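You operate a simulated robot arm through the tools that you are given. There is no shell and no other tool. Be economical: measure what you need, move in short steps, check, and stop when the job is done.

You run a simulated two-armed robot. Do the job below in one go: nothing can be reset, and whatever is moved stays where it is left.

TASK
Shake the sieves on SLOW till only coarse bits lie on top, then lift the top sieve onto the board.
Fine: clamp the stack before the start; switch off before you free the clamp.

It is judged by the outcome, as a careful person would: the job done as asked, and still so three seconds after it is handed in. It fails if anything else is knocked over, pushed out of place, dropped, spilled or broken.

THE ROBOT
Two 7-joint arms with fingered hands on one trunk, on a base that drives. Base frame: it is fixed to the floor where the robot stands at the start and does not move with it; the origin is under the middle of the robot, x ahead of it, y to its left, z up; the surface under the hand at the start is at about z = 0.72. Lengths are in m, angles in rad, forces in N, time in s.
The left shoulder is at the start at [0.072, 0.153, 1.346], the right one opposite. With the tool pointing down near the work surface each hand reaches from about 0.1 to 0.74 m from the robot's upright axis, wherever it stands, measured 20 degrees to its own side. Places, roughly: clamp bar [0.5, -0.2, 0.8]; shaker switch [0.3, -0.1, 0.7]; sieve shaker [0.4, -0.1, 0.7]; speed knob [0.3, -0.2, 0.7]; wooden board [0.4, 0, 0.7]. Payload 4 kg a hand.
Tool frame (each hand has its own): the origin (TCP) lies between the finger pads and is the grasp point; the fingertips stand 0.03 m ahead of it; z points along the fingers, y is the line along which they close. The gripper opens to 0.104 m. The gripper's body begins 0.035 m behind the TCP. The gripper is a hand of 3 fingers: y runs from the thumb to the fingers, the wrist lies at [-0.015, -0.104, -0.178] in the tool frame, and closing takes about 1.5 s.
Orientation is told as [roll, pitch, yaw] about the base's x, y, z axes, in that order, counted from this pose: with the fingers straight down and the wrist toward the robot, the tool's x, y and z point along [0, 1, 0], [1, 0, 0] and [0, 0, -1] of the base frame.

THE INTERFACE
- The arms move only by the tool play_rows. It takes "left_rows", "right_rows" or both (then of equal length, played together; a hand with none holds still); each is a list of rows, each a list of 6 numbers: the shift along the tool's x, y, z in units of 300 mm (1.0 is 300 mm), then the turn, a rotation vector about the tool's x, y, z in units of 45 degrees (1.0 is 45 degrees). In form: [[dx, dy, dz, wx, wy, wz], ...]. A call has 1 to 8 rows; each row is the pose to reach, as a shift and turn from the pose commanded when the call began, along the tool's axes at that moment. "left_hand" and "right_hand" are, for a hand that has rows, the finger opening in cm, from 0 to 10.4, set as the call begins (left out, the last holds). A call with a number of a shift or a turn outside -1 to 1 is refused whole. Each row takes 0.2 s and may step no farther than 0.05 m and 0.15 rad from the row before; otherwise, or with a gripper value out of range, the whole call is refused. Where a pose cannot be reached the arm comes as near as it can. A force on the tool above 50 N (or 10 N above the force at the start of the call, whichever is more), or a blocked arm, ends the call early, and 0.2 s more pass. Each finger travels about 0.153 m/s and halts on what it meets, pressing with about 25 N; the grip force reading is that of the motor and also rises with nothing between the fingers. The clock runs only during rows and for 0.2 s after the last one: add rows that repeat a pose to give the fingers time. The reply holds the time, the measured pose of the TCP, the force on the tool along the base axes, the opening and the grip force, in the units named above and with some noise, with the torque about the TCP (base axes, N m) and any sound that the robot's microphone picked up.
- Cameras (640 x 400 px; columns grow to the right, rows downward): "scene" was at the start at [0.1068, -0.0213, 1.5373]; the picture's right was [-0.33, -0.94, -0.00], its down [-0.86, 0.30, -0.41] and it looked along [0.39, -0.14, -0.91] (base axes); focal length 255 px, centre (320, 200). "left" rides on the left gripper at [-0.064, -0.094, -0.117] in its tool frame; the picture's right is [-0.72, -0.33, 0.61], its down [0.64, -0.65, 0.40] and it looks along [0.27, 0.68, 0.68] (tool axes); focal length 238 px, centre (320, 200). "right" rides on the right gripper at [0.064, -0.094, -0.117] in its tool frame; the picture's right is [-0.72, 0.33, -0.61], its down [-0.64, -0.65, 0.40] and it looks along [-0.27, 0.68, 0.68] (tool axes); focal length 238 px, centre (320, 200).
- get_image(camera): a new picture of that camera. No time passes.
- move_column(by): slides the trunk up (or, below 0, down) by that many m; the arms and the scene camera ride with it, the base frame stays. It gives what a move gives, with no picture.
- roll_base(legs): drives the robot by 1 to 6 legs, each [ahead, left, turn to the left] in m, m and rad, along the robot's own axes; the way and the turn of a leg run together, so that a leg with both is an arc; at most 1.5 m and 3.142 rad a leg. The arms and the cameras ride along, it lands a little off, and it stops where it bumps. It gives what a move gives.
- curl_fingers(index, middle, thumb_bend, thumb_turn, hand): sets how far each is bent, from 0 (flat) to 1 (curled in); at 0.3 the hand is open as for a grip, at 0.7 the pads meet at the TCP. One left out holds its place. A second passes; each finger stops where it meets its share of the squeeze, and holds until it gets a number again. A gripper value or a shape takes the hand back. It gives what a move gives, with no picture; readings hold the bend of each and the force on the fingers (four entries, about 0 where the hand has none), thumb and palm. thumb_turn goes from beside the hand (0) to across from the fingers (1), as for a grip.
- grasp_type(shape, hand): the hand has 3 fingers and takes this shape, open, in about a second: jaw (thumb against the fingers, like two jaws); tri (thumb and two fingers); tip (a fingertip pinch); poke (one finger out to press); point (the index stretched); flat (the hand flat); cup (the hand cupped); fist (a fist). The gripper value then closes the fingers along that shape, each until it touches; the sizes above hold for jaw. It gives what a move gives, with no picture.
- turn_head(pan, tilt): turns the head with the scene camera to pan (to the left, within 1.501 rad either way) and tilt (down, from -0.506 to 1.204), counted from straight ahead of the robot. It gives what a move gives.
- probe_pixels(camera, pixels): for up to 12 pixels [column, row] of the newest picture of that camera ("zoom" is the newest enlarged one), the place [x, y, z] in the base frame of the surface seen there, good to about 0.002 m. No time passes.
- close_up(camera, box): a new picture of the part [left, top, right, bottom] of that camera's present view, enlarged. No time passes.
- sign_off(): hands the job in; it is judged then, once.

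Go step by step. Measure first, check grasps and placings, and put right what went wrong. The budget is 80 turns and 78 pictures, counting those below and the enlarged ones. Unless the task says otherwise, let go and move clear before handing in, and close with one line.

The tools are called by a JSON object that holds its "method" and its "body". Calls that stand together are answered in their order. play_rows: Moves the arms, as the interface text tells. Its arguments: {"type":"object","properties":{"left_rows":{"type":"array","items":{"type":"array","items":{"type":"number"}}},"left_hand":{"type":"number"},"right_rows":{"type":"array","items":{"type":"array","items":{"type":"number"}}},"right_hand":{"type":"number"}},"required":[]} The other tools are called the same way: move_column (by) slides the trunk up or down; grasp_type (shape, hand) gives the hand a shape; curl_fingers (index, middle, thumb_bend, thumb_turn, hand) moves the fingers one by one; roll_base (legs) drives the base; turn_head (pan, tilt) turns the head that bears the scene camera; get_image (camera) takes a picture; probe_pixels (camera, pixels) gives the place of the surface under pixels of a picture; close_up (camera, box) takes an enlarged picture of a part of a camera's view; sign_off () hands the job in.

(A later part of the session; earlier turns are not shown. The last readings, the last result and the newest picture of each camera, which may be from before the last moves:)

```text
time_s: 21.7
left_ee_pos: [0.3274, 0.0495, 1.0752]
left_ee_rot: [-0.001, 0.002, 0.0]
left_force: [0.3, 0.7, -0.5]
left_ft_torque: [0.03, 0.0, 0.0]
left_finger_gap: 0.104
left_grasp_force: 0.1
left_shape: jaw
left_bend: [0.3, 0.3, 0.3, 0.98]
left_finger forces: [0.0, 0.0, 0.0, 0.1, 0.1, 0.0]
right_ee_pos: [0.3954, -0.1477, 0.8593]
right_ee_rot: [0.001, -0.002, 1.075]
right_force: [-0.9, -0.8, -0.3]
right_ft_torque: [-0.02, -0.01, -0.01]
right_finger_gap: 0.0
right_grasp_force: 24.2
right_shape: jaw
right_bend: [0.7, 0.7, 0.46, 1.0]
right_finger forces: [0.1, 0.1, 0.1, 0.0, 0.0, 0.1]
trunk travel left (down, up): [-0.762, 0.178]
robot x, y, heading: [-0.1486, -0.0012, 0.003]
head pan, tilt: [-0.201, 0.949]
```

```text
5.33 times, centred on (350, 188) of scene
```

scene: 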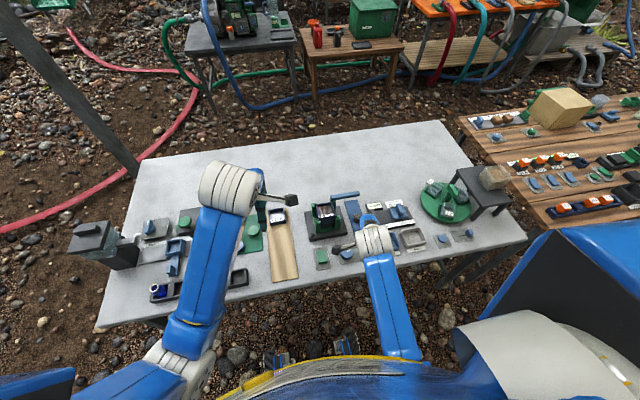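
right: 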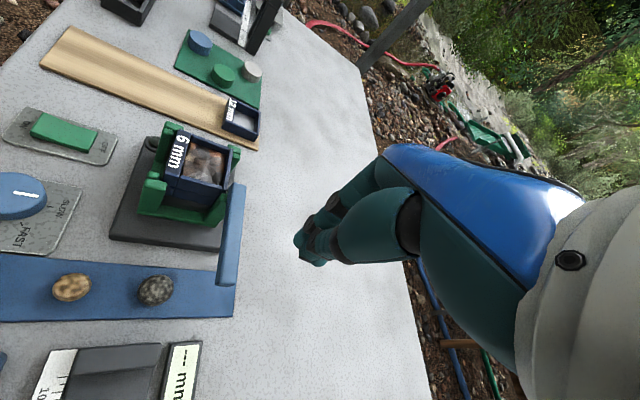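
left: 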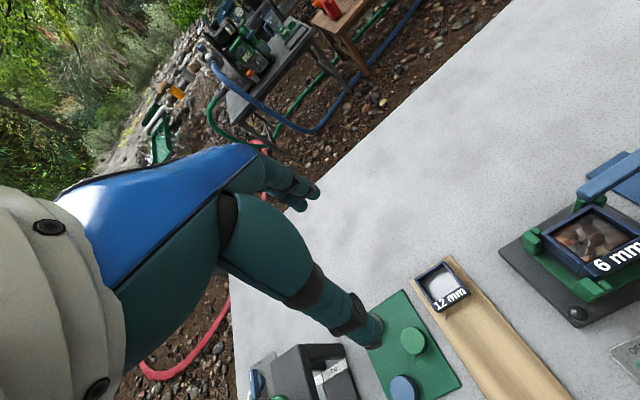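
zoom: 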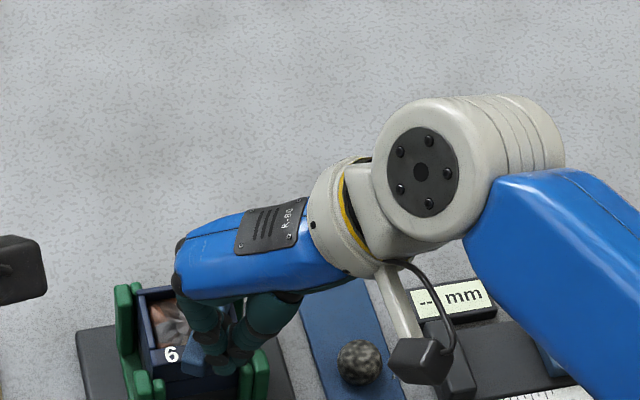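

The bar's tip shows at (205,360). I'll push gently on to about the diagonal and watch the force for an end stop.

{"method": "play_rows", "body": {"right_rows": [[0.004, 0.034, 0, 0, 0, 0], [0.008, 0.067, 0, 0, 0, 0], [0.008, 0.067, 0, 0, 0, 0]]}}

{"method": "close_up", "body": {"camera": "scene", "box": [290, 160, 370, 220]}}

{"method": "get_image", "body": {"camera": "right"}}

```text
time_s: 22.5
left_ee_pos: [0.329, 0.0503, 1.0757]
left_ee_rot: [0.002, -0.001, 0.0]
left_force: [-0.2, -0.5, 0.9]
left_ft_torque: [-0.02, -0.02, 0.04]
left_finger_gap: 0.1039
left_grasp_force: 0.0
left_shape: jaw
left_bend: [0.3, 0.3, 0.3, 0.98]
left_finger forces: [0.0, 0.0, 0.0, 0.0, 0.0, 0.0]
right_ee_pos: [0.4025, -0.1289, 0.8592]
right_ee_rot: [0.003, -0.001, 1.074]
right_force: [0.3, 0.0, -0.8]
right_ft_torque: [0.02, -0.01, 0.04]
right_finger_gap: 0.0001
right_grasp_force: 25.0
right_shape: jaw
right_bend: [0.7, 0.7, 0.46, 1.0]
right_finger forces: [0.1, 0.0, 0.0, 0.1, 0.1, 0.0]
trunk travel left (down, up): [-0.762, 0.178]
robot x, y, heading: [-0.1513, 0.0032, -0.001]
head pan, tilt: [-0.201, 0.949]
```

```text
6.67 times, centred on (330, 190) of scene
```

zoom: 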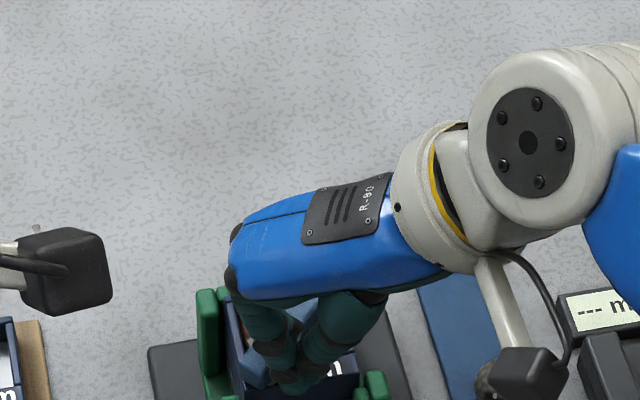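

```text
44 pictures are left
```

right: 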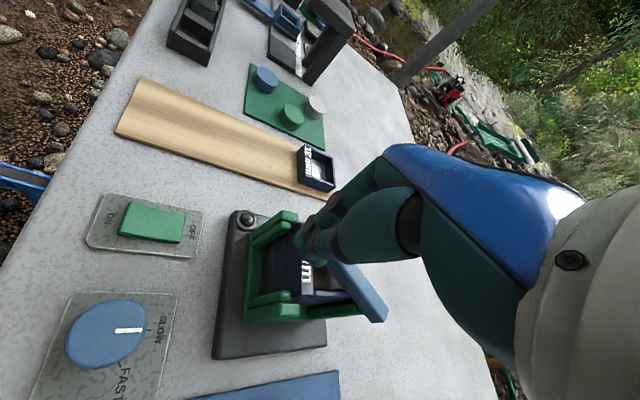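

No stop force yet. I'll back off, lift, and check the bar's angle.

{"method": "play_rows", "body": {"right_rows": [[0, -0.05, 0, 0, 0, 0], [0, -0.08, -0.13, 0, 0, 0], [0, -0.2, -0.22, 0, 0, 0], [0, -0.33, -0.3, 0, 0, 0], [0, -0.46, -0.35, 0, 0, 0], [0, -0.6, -0.35, 0, 0, 0]]}}

{"method": "close_up", "body": {"camera": "scene", "box": [290, 160, 370, 220]}}

```text
time_s: 23.9
left_ee_pos: [0.3271, 0.0483, 1.0752]
left_ee_rot: [0.003, -0.001, 0.0]
left_force: [-0.5, 0.9, 0.6]
left_ft_torque: [-0.02, 0.01, -0.03]
left_finger_gap: 0.1038
left_grasp_force: 0.2
left_shape: jaw
left_bend: [0.3, 0.3, 0.3, 0.98]
left_finger forces: [0.0, 0.1, 0.0, 0.0, 0.0, 0.0]
right_ee_pos: [0.3159, -0.2891, 0.9662]
right_ee_rot: [0.002, -0.002, 1.076]
right_force: [-0.4, 0.1, -0.1]
right_ft_torque: [0.03, -0.04, -0.02]
right_finger_gap: 0.0001
right_grasp_force: 25.1
right_shape: jaw
right_bend: [0.7, 0.7, 0.46, 1.0]
right_finger forces: [0.0, 0.0, 0.0, 0.0, 0.1, 0.0]
trunk travel left (down, up): [-0.762, 0.178]
robot x, y, heading: [-0.1516, -0.0024, 0.003]
head pan, tilt: [-0.201, 0.949]
```

```text
6.67 times, centred on (330, 190) of scene
```

zoom: 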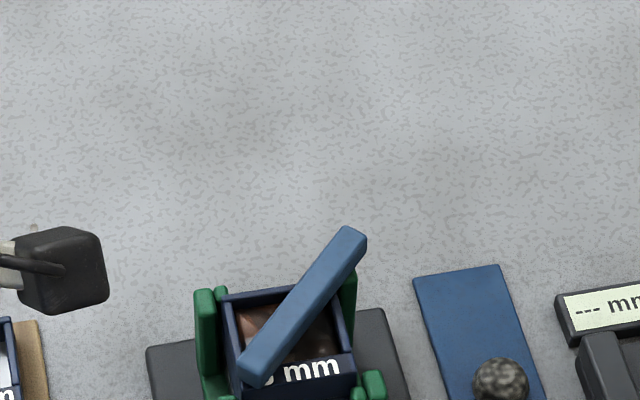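

The bar now lies diagonally across the stack. I'll measure its ends.

{"method": "probe_pixels", "body": {"camera": "zoom", "pixels": [[350, 238], [300, 305], [255, 362], [250, 376], [233, 300], [340, 310], [225, 370], [350, 370]]}}

{"method": "turn_head", "body": {"pan": -0.2, "tilt": 1.0}}

{"method": "get_image", "body": {"camera": "right"}}

```text
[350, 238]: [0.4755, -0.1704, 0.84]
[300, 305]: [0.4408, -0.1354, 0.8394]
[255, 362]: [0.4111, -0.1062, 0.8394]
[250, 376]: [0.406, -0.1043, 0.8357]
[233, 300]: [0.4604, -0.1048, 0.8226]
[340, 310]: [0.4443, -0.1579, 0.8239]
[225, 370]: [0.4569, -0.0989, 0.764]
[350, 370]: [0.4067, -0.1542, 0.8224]
```

```text
time_s: 24.5
left_ee_pos: [0.3281, 0.0502, 1.0743]
left_ee_rot: [0.002, -0.001, 0.0]
left_force: [0.2, -0.9, 0.0]
left_ft_torque: [-0.01, -0.02, -0.01]
left_finger_gap: 0.1038
left_grasp_force: 0.1
left_shape: jaw
left_bend: [0.3, 0.3, 0.3, 0.98]
left_finger forces: [0.1, 0.1, 0.0, 0.0, 0.0, 0.1]
right_ee_pos: [0.3162, -0.2884, 0.9666]
right_ee_rot: [0.004, -0.003, 1.075]
right_force: [-0.3, -0.1, 0.6]
right_ft_torque: [-0.02, -0.02, 0.01]
right_finger_gap: 0.0001
right_grasp_force: 25.0
right_shape: jaw
right_bend: [0.7, 0.7, 0.46, 1.0]
right_finger forces: [0.0, 0.1, 0.0, 0.1, 0.0, 0.1]
trunk travel left (down, up): [-0.762, 0.178]
robot x, y, heading: [-0.1497, 0.0007, 0.003]
head pan, tilt: [-0.201, 1.0]
```

```text
42 pictures are left
```

right: 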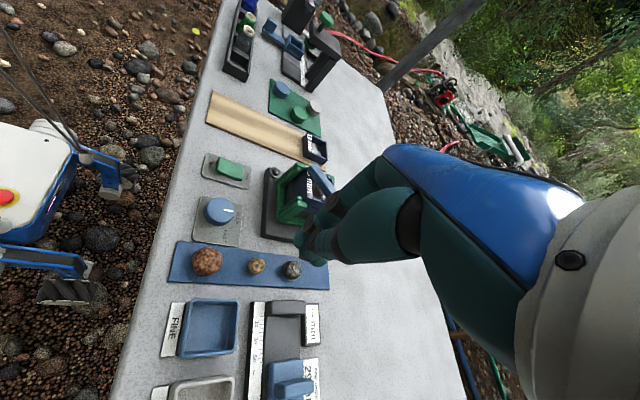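

The bar lies at 135° through the stack centre, so the stack is clamped. For the rocker's ON side (near end, raised at z≈0.740) I'll use the poke shape, and find its tip first.

{"method": "grasp_type", "body": {"shape": "poke", "hand": "right"}}

{"method": "get_image", "body": {"camera": "scene"}}

{"method": "get_image", "body": {"camera": "right"}}

```text
time_s: 25.4
left_ee_pos: [0.3297, 0.05, 1.076]
left_ee_rot: [0.003, 0.001, 0.0]
left_force: [0.2, 0.2, 0.1]
left_ft_torque: [0.05, -0.01, 0.0]
left_finger_gap: 0.1036
left_grasp_force: 0.1
left_shape: jaw
left_bend: [0.3, 0.3, 0.3, 0.98]
left_finger forces: [0.1, 0.0, 0.0, 0.1, 0.0, 0.0]
right_ee_pos: [0.3172, -0.2878, 0.9666]
right_ee_rot: [0.003, -0.003, 1.075]
right_force: [-0.3, 0.0, -0.4]
right_ft_torque: [0.01, -0.02, -0.01]
right_finger_gap: 0.0
right_grasp_force: 0.1
right_shape: poke
right_bend: [0.7, 0.7, 1.0, 1.0]
right_finger forces: [0.1, 0.0, 0.0, 0.0, 0.1, 0.1]
trunk travel left (down, up): [-0.762, 0.178]
robot x, y, heading: [-0.151, 0.001, -0.002]
head pan, tilt: [-0.201, 1.0]
```

```text
41 pictures are left
```

scene: 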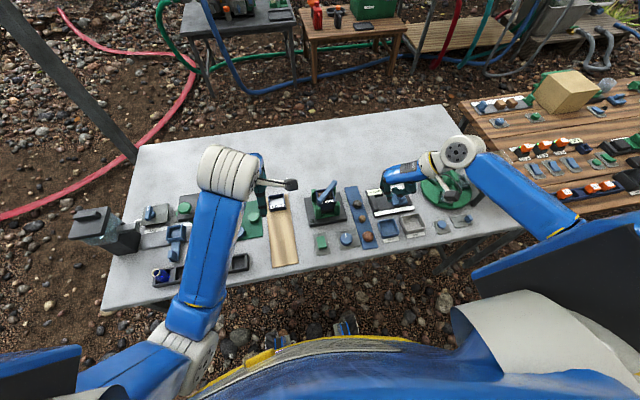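

```text
40 pictures are left
```

right: 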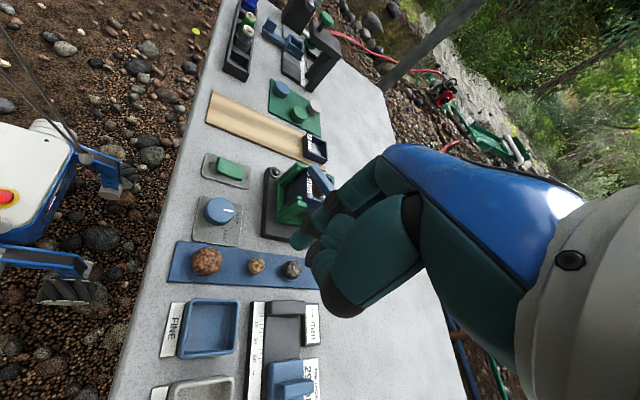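

I'll zoom on the fingers and measure the tips.

{"method": "close_up", "body": {"camera": "right", "box": [270, 160, 430, 320]}}

{"method": "close_up", "body": {"camera": "scene", "box": [360, 150, 440, 230]}}

```text
2.50 times, centred on (350, 240) of right
```

zoom: 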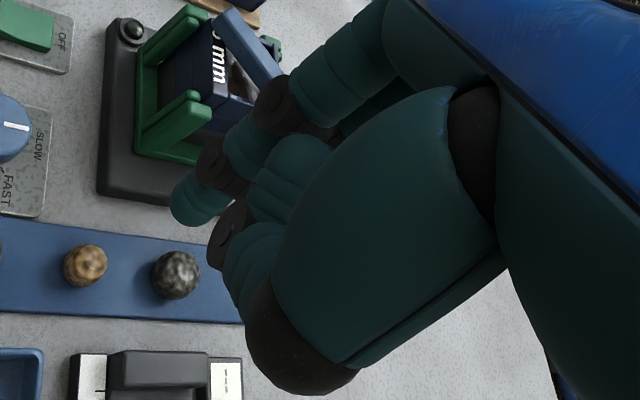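

```text
5.00 times, centred on (400, 190) of scene
```

zoom: 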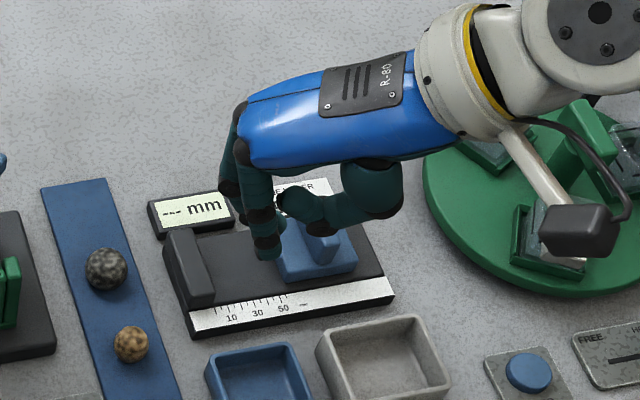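

{"method": "probe_pixels", "body": {"camera": "zoom", "pixels": [[268, 255], [262, 245], [255, 200], [235, 190]]}}

```text
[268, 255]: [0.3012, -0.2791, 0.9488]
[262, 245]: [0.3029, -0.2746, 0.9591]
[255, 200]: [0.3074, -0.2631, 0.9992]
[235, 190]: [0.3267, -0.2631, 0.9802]
```

Both fingers are about equally extended. I'll curl the middle finger in so that only the index sticks out.

{"method": "curl_fingers", "body": {"hand": "right", "index": 0.6, "middle": 1.0, "thumb_bend": 1.0}}

{"method": "close_up", "body": {"camera": "scene", "box": [360, 150, 440, 230]}}

{"method": "close_up", "body": {"camera": "right", "box": [270, 160, 430, 320]}}

```text
time_s: 26.4
left_ee_pos: [0.3276, 0.0504, 1.0746]
left_ee_rot: [0.002, 0.0, 0.0]
left_force: [0.1, -0.6, 0.5]
left_ft_torque: [0.0, 0.02, -0.02]
left_finger_gap: 0.1036
left_grasp_force: 0.0
left_shape: jaw
left_bend: [0.3, 0.3, 0.3, 0.98]
left_finger forces: [0.0, 0.0, 0.1, 0.0, 0.0, 0.0]
right_ee_pos: [0.3159, -0.2883, 0.9658]
right_ee_rot: [0.003, -0.002, 1.074]
right_force: [-0.5, 0.3, -0.1]
right_ft_torque: [0.02, -0.02, -0.04]
right_finger_gap: 0.023
right_grasp_force: 0.1
right_shape: fingers
right_bend: [0.37, 1.0, 1.0, 1.0]
right_finger forces: [0.1, 0.0, 0.0, 0.0, 0.0, 0.1]
trunk travel left (down, up): [-0.762, 0.178]
robot x, y, heading: [-0.1471, -0.0019, 0.002]
head pan, tilt: [-0.201, 1.0]
```

```text
5.00 times, centred on (400, 190) of scene
```

zoom: 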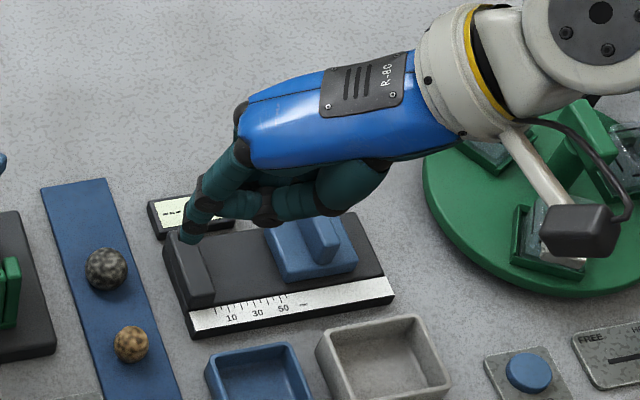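

```text
2.50 times, centred on (350, 240) of right
```

zoom: 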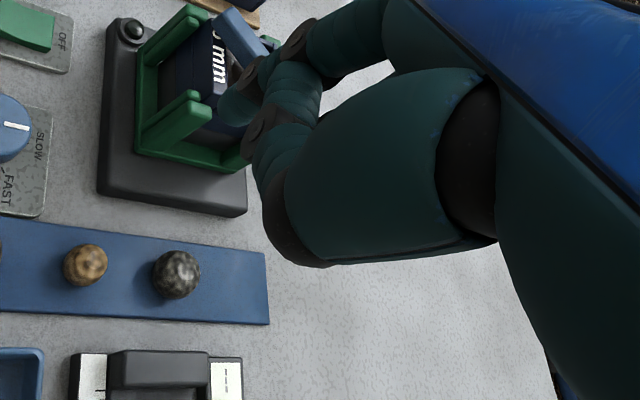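

The index didn't reach the value I set, probably blocked by the thumb. I'll retake poke and curl only the middle finger.

{"method": "grasp_type", "body": {"shape": "poke", "hand": "right"}}

{"method": "curl_fingers", "body": {"hand": "right", "middle": 1.0}}

{"method": "close_up", "body": {"camera": "scene", "box": [360, 150, 440, 230]}}

```text
time_s: 27.3
left_ee_pos: [0.3281, 0.0498, 1.0761]
left_ee_rot: [0.001, 0.0, 0.0]
left_force: [-0.1, -1.0, -1.0]
left_ft_torque: [-0.03, -0.01, 0.01]
left_finger_gap: 0.1036
left_grasp_force: 0.1
left_shape: jaw
left_bend: [0.3, 0.3, 0.3, 0.98]
left_finger forces: [0.0, 0.1, 0.0, 0.0, 0.0, 0.0]
right_ee_pos: [0.3169, -0.2879, 0.9664]
right_ee_rot: [0.003, -0.004, 1.074]
right_force: [-0.2, 0.3, 0.0]
right_ft_torque: [0.01, 0.02, -0.02]
right_finger_gap: 0.0001
right_grasp_force: 0.1
right_shape: poke
right_bend: [0.7, 0.7, 1.0, 1.0]
right_finger forces: [0.0, 0.0, 0.0, 0.0, 0.0, 0.0]
trunk travel left (down, up): [-0.762, 0.178]
robot x, y, heading: [-0.154, -0.0005, -0.005]
head pan, tilt: [-0.201, 1.0]
```

```text
time_s: 28.3
left_ee_pos: [0.3274, 0.0499, 1.0762]
left_ee_rot: [0.001, 0.002, 0.0]
left_force: [0.6, 1.3, -0.7]
left_ft_torque: [0.02, 0.01, -0.02]
left_finger_gap: 0.1035
left_grasp_force: 0.0
left_shape: jaw
left_bend: [0.3, 0.3, 0.3, 0.98]
left_finger forces: [0.1, 0.0, 0.1, 0.0, 0.1, 0.0]
right_ee_pos: [0.3165, -0.2889, 0.9658]
right_ee_rot: [0.004, -0.003, 1.075]
right_force: [0.5, -0.6, 0.5]
right_ft_torque: [0.03, 0.03, 0.03]
right_finger_gap: 0.0299
right_grasp_force: 0.1
right_shape: fingers
right_bend: [0.7, 1.0, 1.0, 1.0]
right_finger forces: [0.0, 0.1, 0.0, 0.0, 0.0, 0.1]
trunk travel left (down, up): [-0.762, 0.178]
robot x, y, heading: [-0.1481, 0.0014, -0.001]
head pan, tilt: [-0.201, 1.0]
```

```text
5.00 times, centred on (400, 190) of scene
```

zoom: 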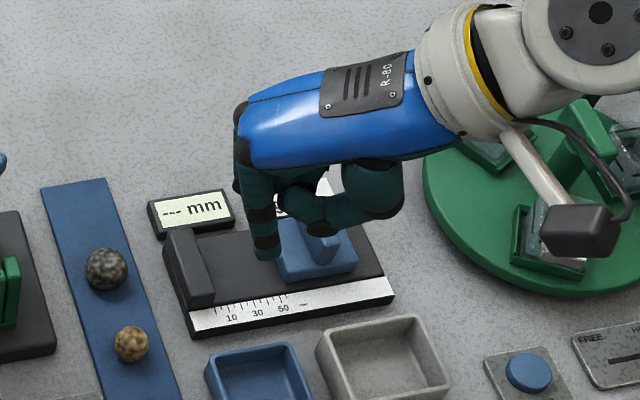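

Now only the index points down, tip at zoom (267,253). I'll measure it.

{"method": "probe_pixels", "body": {"camera": "zoom", "pixels": [[268, 257], [267, 248], [258, 250], [276, 250], [310, 228], [265, 215]]}}

```text
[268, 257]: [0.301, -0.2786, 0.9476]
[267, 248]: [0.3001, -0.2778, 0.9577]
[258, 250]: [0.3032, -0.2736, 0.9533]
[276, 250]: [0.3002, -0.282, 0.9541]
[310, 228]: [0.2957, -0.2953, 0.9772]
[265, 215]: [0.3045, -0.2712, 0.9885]
```

The tip sits about 0.011 m along tool x from the TCP and 0.027 m ahead of it. I'll move it above the rocker's ON end at (0.286,-0.0905).

{"method": "play_rows", "body": {"right_rows": [[0.08, 0.11, 0, 0, 0, 0], [0.16, 0.22, 0, 0, 0, 0], [0.24, 0.33, 0, 0, 0, 0], [0.32, 0.44, 0.05, 0, 0, 0], [0.366, 0.523, 0.18, 0, 0, 0], [0.366, 0.523, 0.33, 0, 0, 0], [0.366, 0.523, 0.48, 0, 0, 0], [0.366, 0.523, 0.553, 0, 0, 0]]}}

{"method": "close_up", "body": {"camera": "scene", "box": [280, 190, 380, 265]}}

{"method": "get_image", "body": {"camera": "left"}}

```text
time_s: 30.1
left_ee_pos: [0.3296, 0.0506, 1.0748]
left_ee_rot: [0.003, 0.001, 0.0]
left_force: [-0.1, -0.3, -0.2]
left_ft_torque: [-0.03, 0.03, 0.02]
left_finger_gap: 0.1034
left_grasp_force: 0.1
left_shape: jaw
left_bend: [0.3, 0.3, 0.3, 0.98]
left_finger forces: [0.0, 0.0, 0.0, 0.0, 0.0, 0.0]
right_ee_pos: [0.2943, -0.095, 0.7981]
right_ee_rot: [0.002, -0.002, 1.076]
right_force: [0.3, -0.6, 0.5]
right_ft_torque: [0.03, -0.03, 0.0]
right_finger_gap: 0.0302
right_grasp_force: 0.0
right_shape: fingers
right_bend: [0.7, 1.0, 1.0, 1.0]
right_finger forces: [0.0, 0.0, 0.1, 0.1, 0.0, 0.0]
trunk travel left (down, up): [-0.762, 0.178]
robot x, y, heading: [-0.1518, -0.0, 0.001]
head pan, tilt: [-0.201, 1.0]
```

```text
5.33 times, centred on (330, 228) of scene
```

zoom: 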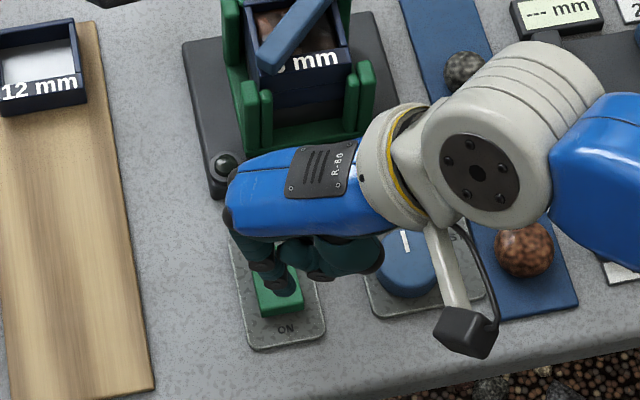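

```text
33 pictures are left
```

left: 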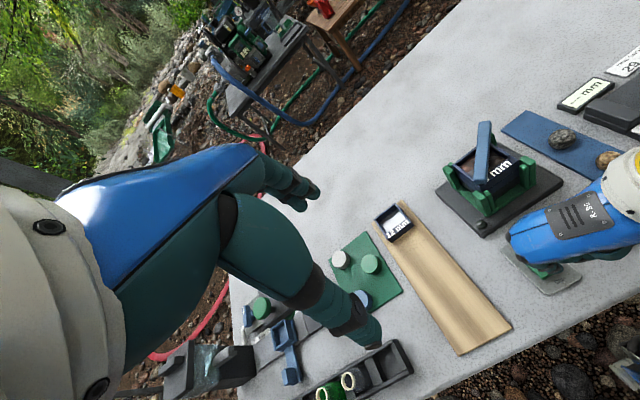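

The tip at zoom (285,290) is over the rocker's near half. I'll nudge it nearer and press down.

{"method": "play_rows", "body": {"right_rows": [[0.009, -0.012, 0.05, 0, 0, 0], [0.009, -0.012, 0.09, 0, 0, 0], [0.009, -0.012, 0.115, 0, 0, 0], [0.009, -0.012, 0.135, 0, 0, 0]]}}

{"method": "close_up", "body": {"camera": "scene", "box": [280, 190, 380, 265]}}

```text
time_s: 31.1
left_ee_pos: [0.3276, 0.0508, 1.0761]
left_ee_rot: [-0.001, -0.001, -0.001]
left_force: [-0.1, -0.2, -0.5]
left_ft_torque: [0.0, 0.05, 0.03]
left_finger_gap: 0.1035
left_grasp_force: 0.0
left_shape: jaw
left_bend: [0.3, 0.3, 0.3, 0.98]
left_finger forces: [0.0, 0.1, 0.0, 0.1, 0.1, 0.1]
right_ee_pos: [0.2908, -0.097, 0.7593]
right_ee_rot: [0.003, -0.004, 1.076]
right_force: [-2.8, 1.2, 2.0]
right_ft_torque: [0.01, 0.06, 0.05]
right_finger_gap: 0.0295
right_grasp_force: 1.5
right_shape: fingers
right_bend: [0.7, 1.0, 1.0, 1.0]
right_finger forces: [3.0, 0.0, 0.1, 0.1, 0.1, 0.0]
trunk travel left (down, up): [-0.762, 0.178]
robot x, y, heading: [-0.1481, 0.0019, -0.002]
head pan, tilt: [-0.201, 1.0]
```

```text
5.33 times, centred on (330, 228) of scene
```

zoom: 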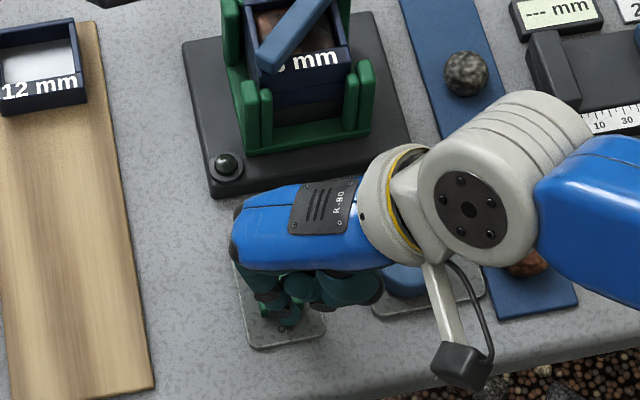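

There's only a light contact (3 N) and the lamp is still dark. I'll press a little further.

{"method": "play_rows", "body": {"right_rows": [[0, 0, 0.012, 0, 0, 0], [0, 0, 0.024, 0, 0, 0], [0, 0, 0.036, 0, 0, 0]]}}

{"method": "close_up", "body": {"camera": "scene", "box": [280, 170, 380, 245]}}

```text
time_s: 31.9
left_ee_pos: [0.3252, 0.0524, 1.0783]
left_ee_rot: [-0.001, -0.005, -0.002]
left_force: [-0.1, -0.7, -0.4]
left_ft_torque: [-0.01, 0.02, -0.01]
left_finger_gap: 0.1036
left_grasp_force: 0.0
left_shape: jaw
left_bend: [0.3, 0.3, 0.3, 0.98]
left_finger forces: [0.0, 0.0, 0.0, 0.0, 0.0, 0.0]
right_ee_pos: [0.2908, -0.0926, 0.753]
right_ee_rot: [-0.001, -0.011, 1.075]
right_force: [-7.4, 5.5, 26.9]
right_ft_torque: [0.17, 0.31, -0.04]
right_finger_gap: 0.0279
right_grasp_force: 16.0
right_shape: fingers
right_bend: [0.7, 1.0, 1.0, 1.0]
right_finger forces: [32.1, 0.0, 0.0, 0.1, 0.1, 0.0]
trunk travel left (down, up): [-0.762, 0.178]
robot x, y, heading: [-0.151, 0.0016, -0.0]
head pan, tilt: [-0.201, 1.0]
```

```text
5.33 times, centred on (330, 208) of scene
```

zoom: 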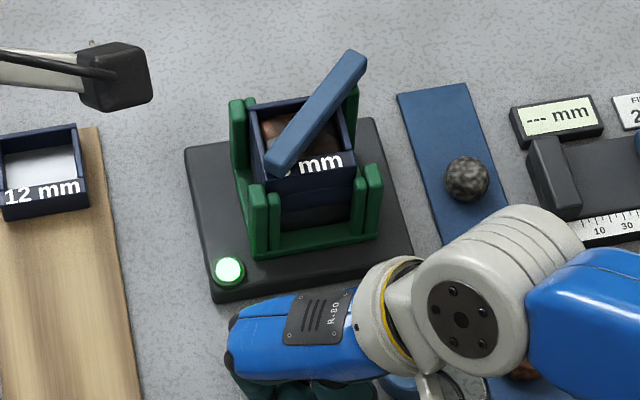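

The lamp is lit green and the shaker runs. I'll lift off and wait above the OFF end while watching the top sieve.

{"method": "play_rows", "body": {"right_rows": [[0, 0, -0.08, 0, 0, 0], [0, 0, -0.16, 0, 0, 0], [-0.06, 0.03, -0.2, 0, 0, 0], [-0.123, 0.06, -0.2, 0, 0, 0]]}}

{"method": "close_up", "body": {"camera": "scene", "box": [310, 185, 360, 220]}}

{"method": "get_image", "body": {"camera": "left"}}

```text
time_s: 32.9
left_ee_pos: [0.3298, 0.0521, 1.0737]
left_ee_rot: [0.001, 0.001, 0.0]
left_force: [-0.7, 0.2, 0.1]
left_ft_torque: [0.02, -0.02, 0.03]
left_finger_gap: 0.1035
left_grasp_force: 0.1
left_shape: jaw
left_bend: [0.3, 0.3, 0.3, 0.98]
left_finger forces: [0.1, 0.1, 0.1, 0.0, 0.1, 0.0]
right_ee_pos: [0.3345, -0.0973, 0.8082]
right_ee_rot: [0.002, 0.0, 1.074]
right_force: [0.2, -0.8, -0.2]
right_ft_torque: [0.02, 0.04, 0.0]
right_finger_gap: 0.0298
right_grasp_force: 0.0
right_shape: fingers
right_bend: [0.7, 1.0, 1.0, 1.0]
right_finger forces: [0.1, 0.0, 0.1, 0.0, 0.0, 0.0]
trunk travel left (down, up): [-0.762, 0.178]
robot x, y, heading: [-0.1497, 0.003, -0.005]
head pan, tilt: [-0.201, 1.0]
```

```text
11.43 times, centred on (335, 202) of scene
```

zoom: 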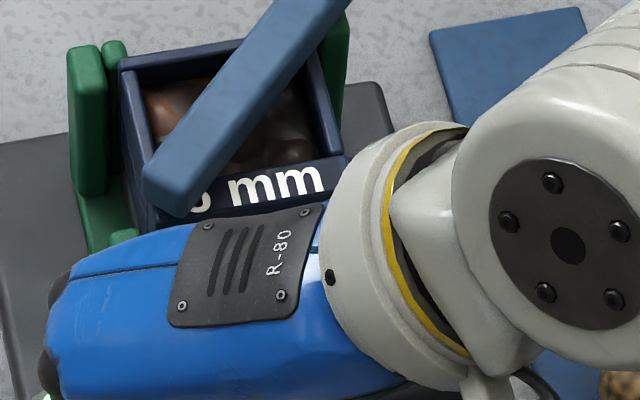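

```text
29 pictures are left
```

left: 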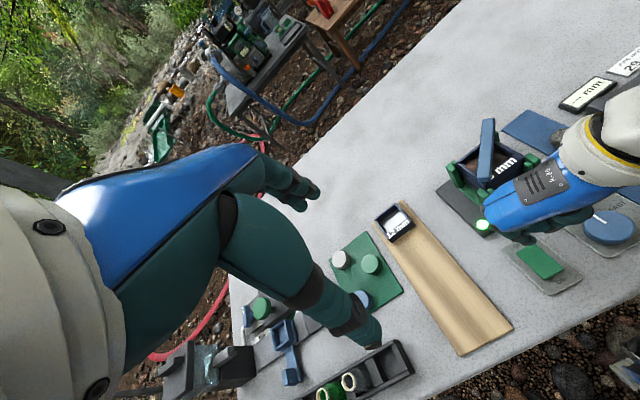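

I'll let it run about 3.6 s, then look.

{"method": "play_rows", "body": {"right_rows": [[0, 0, 0, 0, 0, 0], [0, 0, 0, 0, 0, 0], [0, 0, 0, 0, 0, 0], [0, 0, 0, 0, 0, 0], [0, 0, 0, 0, 0, 0], [0, 0, 0, 0, 0, 0], [0, 0, 0, 0, 0, 0], [0, 0, 0, 0, 0, 0]]}}

{"method": "play_rows", "body": {"right_rows": [[0, 0, 0, 0, 0, 0], [0, 0, 0, 0, 0, 0], [0, 0, 0, 0, 0, 0], [0, 0, 0, 0, 0, 0], [0, 0, 0, 0, 0, 0], [0, 0, 0, 0, 0, 0], [0, 0, 0, 0, 0, 0], [0, 0, 0, 0, 0, 0]]}}

{"method": "close_up", "body": {"camera": "scene", "box": [310, 180, 350, 208]}}

```text
time_s: 34.7
left_ee_pos: [0.3279, 0.0496, 1.0745]
left_ee_rot: [0.003, 0.001, 0.001]
left_force: [0.2, 0.6, 0.2]
left_ft_torque: [-0.02, -0.02, -0.04]
left_finger_gap: 0.1035
left_grasp_force: 0.1
left_shape: jaw
left_bend: [0.3, 0.3, 0.3, 0.98]
left_finger forces: [0.0, 0.1, 0.1, 0.1, 0.1, 0.0]
right_ee_pos: [0.3328, -0.098, 0.8084]
right_ee_rot: [0.003, -0.001, 1.076]
right_force: [-0.4, -0.6, 0.1]
right_ft_torque: [-0.03, 0.01, 0.01]
right_finger_gap: 0.0297
right_grasp_force: 0.0
right_shape: fingers
right_bend: [0.7, 1.0, 1.0, 1.0]
right_finger forces: [0.0, 0.1, 0.0, 0.1, 0.0, 0.1]
trunk travel left (down, up): [-0.762, 0.178]
robot x, y, heading: [-0.1517, -0.0009, -0.001]
head pan, tilt: [-0.201, 1.0]
```

```text
time_s: 36.5
left_ee_pos: [0.3288, 0.0496, 1.0757]
left_ee_rot: [0.003, -0.002, 0.0]
left_force: [0.6, -0.3, 0.2]
left_ft_torque: [0.01, 0.03, 0.0]
left_finger_gap: 0.1038
left_grasp_force: 0.0
left_shape: jaw
left_bend: [0.3, 0.3, 0.3, 0.98]
left_finger forces: [0.1, 0.0, 0.1, 0.1, 0.1, 0.0]
right_ee_pos: [0.3319, -0.0986, 0.8087]
right_ee_rot: [0.003, 0.0, 1.074]
right_force: [0.1, 0.1, 0.0]
right_ft_torque: [0.0, -0.01, -0.04]
right_finger_gap: 0.0299
right_grasp_force: 0.1
right_shape: fingers
right_bend: [0.7, 1.0, 1.0, 1.0]
right_finger forces: [0.0, 0.1, 0.0, 0.0, 0.0, 0.0]
trunk travel left (down, up): [-0.762, 0.178]
robot x, y, heading: [-0.1479, -0.0006, 0.0]
head pan, tilt: [-0.201, 1.0]
```

```text
14.29 times, centred on (330, 194) of scene
```

zoom: 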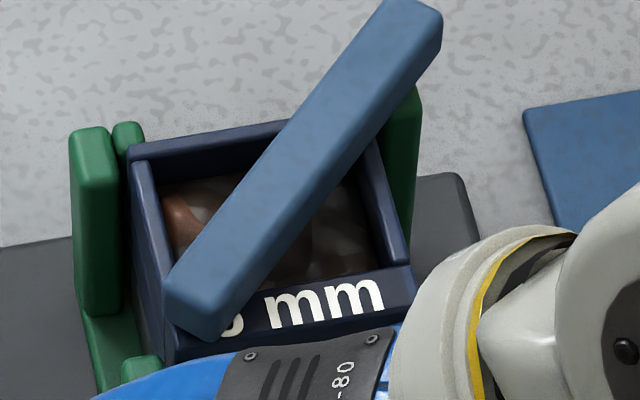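

The heap is lower than before. I'll measure its level, then run longer and compare.

{"method": "probe_pixels", "body": {"camera": "zoom", "pixels": [[190, 210], [225, 195], [320, 220], [345, 215], [330, 250], [280, 270], [200, 240]]}}

{"method": "play_rows", "body": {"right_rows": [[0, 0, 0, 0, 0, 0], [0, 0, 0, 0, 0, 0], [0, 0, 0, 0, 0, 0], [0, 0, 0, 0, 0, 0], [0, 0, 0, 0, 0, 0], [0, 0, 0, 0, 0, 0], [0, 0, 0, 0, 0, 0], [0, 0, 0, 0, 0, 0]]}}

{"method": "play_rows", "body": {"right_rows": [[0, 0, 0, 0, 0, 0], [0, 0, 0, 0, 0, 0], [0, 0, 0, 0, 0, 0], [0, 0, 0, 0, 0, 0], [0, 0, 0, 0, 0, 0], [0, 0, 0, 0, 0, 0], [0, 0, 0, 0, 0, 0], [0, 0, 0, 0, 0, 0]]}}

{"method": "close_up", "body": {"camera": "scene", "box": [310, 180, 350, 208]}}

{"method": "probe_pixels", "body": {"camera": "zoom", "pixels": [[190, 210], [225, 195], [320, 220], [345, 215], [330, 250], [280, 270], [200, 240]]}}

```text
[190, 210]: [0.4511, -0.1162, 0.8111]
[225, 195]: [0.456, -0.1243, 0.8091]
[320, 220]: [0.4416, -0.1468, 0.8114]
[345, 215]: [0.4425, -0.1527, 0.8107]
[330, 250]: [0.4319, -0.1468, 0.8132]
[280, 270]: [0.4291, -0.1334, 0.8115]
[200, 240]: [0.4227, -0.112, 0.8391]
```

```text
time_s: 38.3
left_ee_pos: [0.3283, 0.0494, 1.075]
left_ee_rot: [0.001, 0.0, 0.0]
left_force: [0.8, -0.7, 0.3]
left_ft_torque: [0.03, 0.02, 0.02]
left_finger_gap: 0.1036
left_grasp_force: 0.1
left_shape: jaw
left_bend: [0.3, 0.3, 0.3, 0.98]
left_finger forces: [0.0, 0.1, 0.0, 0.1, 0.1, 0.1]
right_ee_pos: [0.3319, -0.0965, 0.8094]
right_ee_rot: [0.003, -0.002, 1.074]
right_force: [0.9, 0.0, -0.6]
right_ft_torque: [0.02, -0.01, -0.02]
right_finger_gap: 0.03
right_grasp_force: 0.0
right_shape: fingers
right_bend: [0.7, 1.0, 1.0, 1.0]
right_finger forces: [0.0, 0.0, 0.0, 0.0, 0.0, 0.1]
trunk travel left (down, up): [-0.762, 0.178]
robot x, y, heading: [-0.1507, -0.0013, 0.002]
head pan, tilt: [-0.201, 1.0]
```

```text
time_s: 40.1
left_ee_pos: [0.329, 0.0509, 1.074]
left_ee_rot: [0.0, 0.001, 0.0]
left_force: [-0.3, -0.5, 0.8]
left_ft_torque: [0.02, -0.01, -0.03]
left_finger_gap: 0.1036
left_grasp_force: 0.1
left_shape: jaw
left_bend: [0.3, 0.3, 0.3, 0.98]
left_finger forces: [0.1, 0.1, 0.0, 0.0, 0.0, 0.0]
right_ee_pos: [0.3328, -0.0978, 0.809]
right_ee_rot: [0.003, -0.003, 1.075]
right_force: [0.8, 0.3, 0.4]
right_ft_torque: [-0.02, 0.01, 0.02]
right_finger_gap: 0.0298
right_grasp_force: 0.1
right_shape: fingers
right_bend: [0.7, 1.0, 1.0, 1.0]
right_finger forces: [0.0, 0.0, 0.0, 0.0, 0.1, 0.1]
trunk travel left (down, up): [-0.762, 0.178]
robot x, y, heading: [-0.1517, 0.0025, 0.0]
head pan, tilt: [-0.201, 1.0]
```

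```text
14.29 times, centred on (330, 194) of scene
```

zoom: 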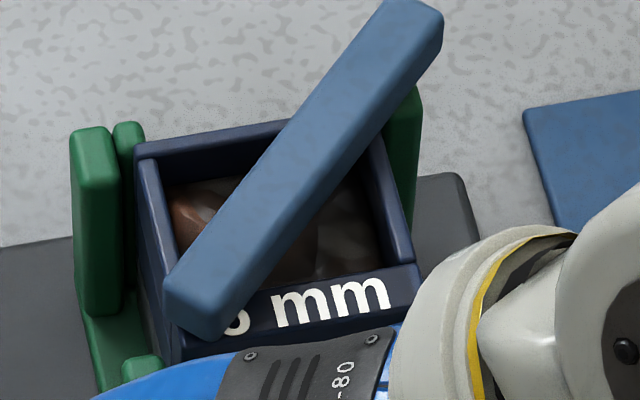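

```text
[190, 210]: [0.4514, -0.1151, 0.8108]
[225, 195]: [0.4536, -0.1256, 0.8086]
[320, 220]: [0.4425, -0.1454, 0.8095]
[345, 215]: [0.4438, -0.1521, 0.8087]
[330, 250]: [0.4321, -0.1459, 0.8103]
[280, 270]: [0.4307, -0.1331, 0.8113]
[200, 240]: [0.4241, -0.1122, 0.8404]
```

The heap is sinking slowly. I'll run about 7 s more and compare again.

{"method": "play_rows", "body": {"right_rows": [[0, 0, 0, 0, 0, 0], [0, 0, 0, 0, 0, 0], [0, 0, 0, 0, 0, 0], [0, 0, 0, 0, 0, 0], [0, 0, 0, 0, 0, 0], [0, 0, 0, 0, 0, 0], [0, 0, 0, 0, 0, 0], [0, 0, 0, 0, 0, 0]]}}

{"method": "play_rows", "body": {"right_rows": [[0, 0, 0, 0, 0, 0], [0, 0, 0, 0, 0, 0], [0, 0, 0, 0, 0, 0], [0, 0, 0, 0, 0, 0], [0, 0, 0, 0, 0, 0], [0, 0, 0, 0, 0, 0], [0, 0, 0, 0, 0, 0], [0, 0, 0, 0, 0, 0]]}}

{"method": "play_rows", "body": {"right_rows": [[0, 0, 0, 0, 0, 0], [0, 0, 0, 0, 0, 0], [0, 0, 0, 0, 0, 0], [0, 0, 0, 0, 0, 0], [0, 0, 0, 0, 0, 0], [0, 0, 0, 0, 0, 0], [0, 0, 0, 0, 0, 0], [0, 0, 0, 0, 0, 0]]}}

{"method": "play_rows", "body": {"right_rows": [[0, 0, 0, 0, 0, 0], [0, 0, 0, 0, 0, 0], [0, 0, 0, 0, 0, 0], [0, 0, 0, 0, 0, 0], [0, 0, 0, 0, 0, 0], [0, 0, 0, 0, 0, 0], [0, 0, 0, 0, 0, 0], [0, 0, 0, 0, 0, 0]]}}

{"method": "close_up", "body": {"camera": "scene", "box": [310, 180, 350, 208]}}

{"method": "probe_pixels", "body": {"camera": "zoom", "pixels": [[190, 210], [225, 195], [320, 220], [345, 215], [330, 250], [280, 270], [200, 240]]}}

```text
time_s: 41.9
left_ee_pos: [0.3291, 0.0506, 1.0752]
left_ee_rot: [0.002, 0.0, 0.0]
left_force: [0.6, 0.8, 0.3]
left_ft_torque: [0.01, 0.0, -0.02]
left_finger_gap: 0.1038
left_grasp_force: 0.0
left_shape: jaw
left_bend: [0.3, 0.3, 0.3, 0.98]
left_finger forces: [0.0, 0.0, 0.1, 0.0, 0.1, 0.1]
right_ee_pos: [0.3321, -0.0981, 0.81]
right_ee_rot: [0.004, -0.002, 1.074]
right_force: [0.8, 0.0, -0.3]
right_ft_torque: [0.01, -0.01, 0.01]
right_finger_gap: 0.03
right_grasp_force: 0.1
right_shape: fingers
right_bend: [0.7, 1.0, 1.0, 1.0]
right_finger forces: [0.0, 0.1, 0.1, 0.0, 0.1, 0.0]
trunk travel left (down, up): [-0.762, 0.178]
robot x, y, heading: [-0.1505, -0.0008, 0.002]
head pan, tilt: [-0.201, 1.0]
```

```text
time_s: 43.7
left_ee_pos: [0.3289, 0.0507, 1.0752]
left_ee_rot: [0.001, 0.0, 0.0]
left_force: [-0.3, -0.3, 0.2]
left_ft_torque: [-0.01, 0.0, -0.01]
left_finger_gap: 0.1037
left_grasp_force: 0.0
left_shape: jaw
left_bend: [0.3, 0.3, 0.3, 0.98]
left_finger forces: [0.1, 0.0, 0.0, 0.0, 0.0, 0.0]
right_ee_pos: [0.3319, -0.097, 0.8093]
right_ee_rot: [0.001, -0.002, 1.075]
right_force: [0.7, -0.2, 0.4]
right_ft_torque: [-0.01, 0.01, -0.02]
right_finger_gap: 0.0298
right_grasp_force: 0.1
right_shape: fingers
right_bend: [0.7, 1.0, 1.0, 1.0]
right_finger forces: [0.1, 0.0, 0.1, 0.1, 0.0, 0.0]
trunk travel left (down, up): [-0.762, 0.178]
robot x, y, heading: [-0.1463, -0.0017, 0.003]
head pan, tilt: [-0.201, 1.0]
```

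```text
time_s: 45.5
left_ee_pos: [0.3287, 0.0505, 1.0763]
left_ee_rot: [0.002, 0.001, 0.001]
left_force: [-0.4, -1.0, 0.2]
left_ft_torque: [-0.01, -0.01, 0.01]
left_finger_gap: 0.1037
left_grasp_force: 0.1
left_shape: jaw
left_bend: [0.3, 0.3, 0.3, 0.98]
left_finger forces: [0.1, 0.1, 0.0, 0.1, 0.1, 0.0]
right_ee_pos: [0.3323, -0.0978, 0.8083]
right_ee_rot: [0.004, -0.001, 1.076]
right_force: [0.5, 0.2, 0.3]
right_ft_torque: [0.03, 0.0, 0.01]
right_finger_gap: 0.0302
right_grasp_force: 0.0
right_shape: fingers
right_bend: [0.7, 1.0, 1.0, 1.0]
right_finger forces: [0.0, 0.0, 0.0, 0.0, 0.0, 0.1]
trunk travel left (down, up): [-0.762, 0.178]
robot x, y, heading: [-0.1513, -0.0008, 0.0]
head pan, tilt: [-0.201, 1.0]
```

```text
time_s: 47.3
left_ee_pos: [0.3289, 0.0504, 1.0763]
left_ee_rot: [0.001, 0.0, 0.0]
left_force: [-0.8, -0.1, -0.3]
left_ft_torque: [0.01, 0.02, 0.03]
left_finger_gap: 0.1038
left_grasp_force: 0.2
left_shape: jaw
left_bend: [0.3, 0.3, 0.3, 0.98]
left_finger forces: [0.0, 0.0, 0.0, 0.0, 0.0, 0.0]
right_ee_pos: [0.3323, -0.0975, 0.8091]
right_ee_rot: [0.004, -0.001, 1.073]
right_force: [-0.4, 0.7, 0.1]
right_ft_torque: [0.01, 0.01, -0.01]
right_finger_gap: 0.03
right_grasp_force: 0.0
right_shape: fingers
right_bend: [0.7, 1.0, 1.0, 1.0]
right_finger forces: [0.0, 0.0, 0.0, 0.0, 0.0, 0.0]
trunk travel left (down, up): [-0.762, 0.178]
robot x, y, heading: [-0.1493, -0.0028, -0.0]
head pan, tilt: [-0.201, 1.0]
```

```text
14.29 times, centred on (330, 194) of scene
```

zoom: 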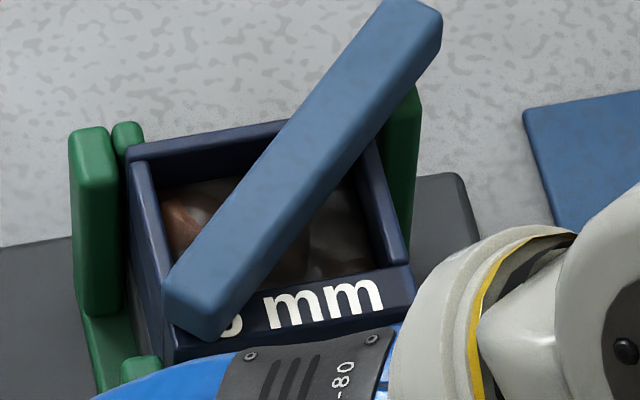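

```text
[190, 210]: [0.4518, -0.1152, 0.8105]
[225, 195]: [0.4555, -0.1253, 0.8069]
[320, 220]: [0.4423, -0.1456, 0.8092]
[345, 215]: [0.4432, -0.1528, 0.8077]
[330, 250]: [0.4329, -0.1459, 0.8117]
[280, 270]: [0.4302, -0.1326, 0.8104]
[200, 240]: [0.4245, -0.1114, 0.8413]
```

The level is nearly steady. I'll look closely from the left camera too, and let it run some more.

{"method": "play_rows", "body": {"right_rows": [[0, 0, 0, 0, 0, 0], [0, 0, 0, 0, 0, 0], [0, 0, 0, 0, 0, 0], [0, 0, 0, 0, 0, 0], [0, 0, 0, 0, 0, 0], [0, 0, 0, 0, 0, 0], [0, 0, 0, 0, 0, 0], [0, 0, 0, 0, 0, 0]]}}

{"method": "play_rows", "body": {"right_rows": [[0, 0, 0, 0, 0, 0], [0, 0, 0, 0, 0, 0], [0, 0, 0, 0, 0, 0], [0, 0, 0, 0, 0, 0], [0, 0, 0, 0, 0, 0], [0, 0, 0, 0, 0, 0], [0, 0, 0, 0, 0, 0], [0, 0, 0, 0, 0, 0]]}}

{"method": "close_up", "body": {"camera": "left", "box": [440, 115, 540, 190]}}

{"method": "close_up", "body": {"camera": "scene", "box": [316, 188, 340, 203]}}

```text
time_s: 49.1
left_ee_pos: [0.3286, 0.0512, 1.0751]
left_ee_rot: [0.001, 0.0, 0.0]
left_force: [-0.3, -0.8, 0.3]
left_ft_torque: [-0.01, -0.01, 0.0]
left_finger_gap: 0.1035
left_grasp_force: 0.0
left_shape: jaw
left_bend: [0.3, 0.3, 0.3, 0.98]
left_finger forces: [0.0, 0.0, 0.0, 0.0, 0.0, 0.0]
right_ee_pos: [0.3333, -0.0978, 0.8089]
right_ee_rot: [0.003, -0.003, 1.074]
right_force: [0.1, 0.1, -0.7]
right_ft_torque: [-0.02, 0.03, 0.02]
right_finger_gap: 0.0302
right_grasp_force: 0.1
right_shape: fingers
right_bend: [0.7, 1.0, 1.0, 1.0]
right_finger forces: [0.0, 0.1, 0.0, 0.0, 0.0, 0.1]
trunk travel left (down, up): [-0.762, 0.178]
robot x, y, heading: [-0.1476, -0.0003, 0.001]
head pan, tilt: [-0.201, 1.0]
```

```text
time_s: 50.9
left_ee_pos: [0.3293, 0.0508, 1.0751]
left_ee_rot: [0.003, 0.0, 0.0]
left_force: [-0.5, 0.5, -0.1]
left_ft_torque: [-0.03, 0.01, -0.01]
left_finger_gap: 0.1037
left_grasp_force: 0.0
left_shape: jaw
left_bend: [0.3, 0.3, 0.3, 0.98]
left_finger forces: [0.1, 0.0, 0.1, 0.0, 0.1, 0.0]
right_ee_pos: [0.3326, -0.0974, 0.8091]
right_ee_rot: [0.003, -0.002, 1.075]
right_force: [0.5, 0.0, -0.3]
right_ft_torque: [0.02, 0.0, -0.02]
right_finger_gap: 0.0297
right_grasp_force: 0.1
right_shape: fingers
right_bend: [0.7, 1.0, 1.0, 1.0]
right_finger forces: [0.1, 0.1, 0.0, 0.0, 0.0, 0.0]
trunk travel left (down, up): [-0.762, 0.178]
robot x, y, heading: [-0.1502, -0.001, 0.0]
head pan, tilt: [-0.201, 1.0]
```

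```text
5.33 times, centred on (490, 152) of left
```

zoom: 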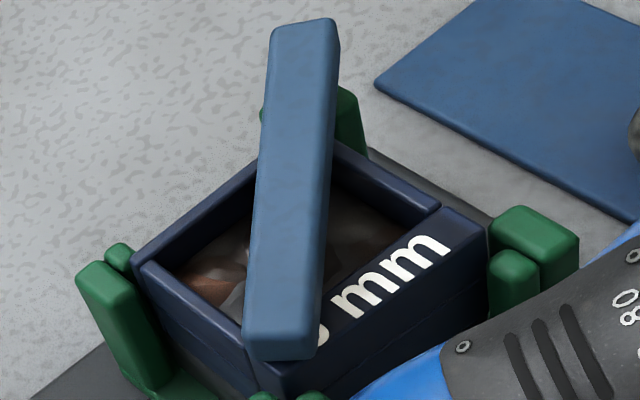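

```text
16.00 times, centred on (328, 196) of scene
```

zoom: 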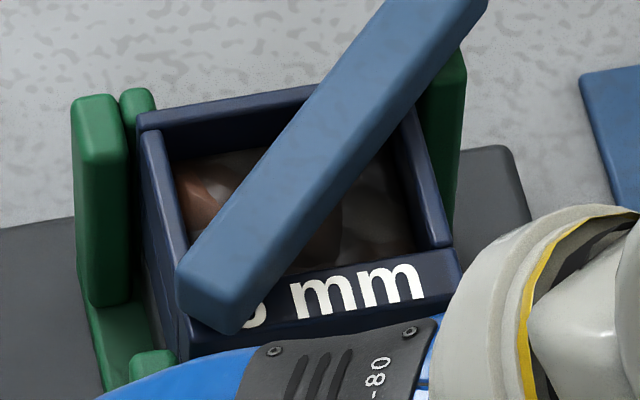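

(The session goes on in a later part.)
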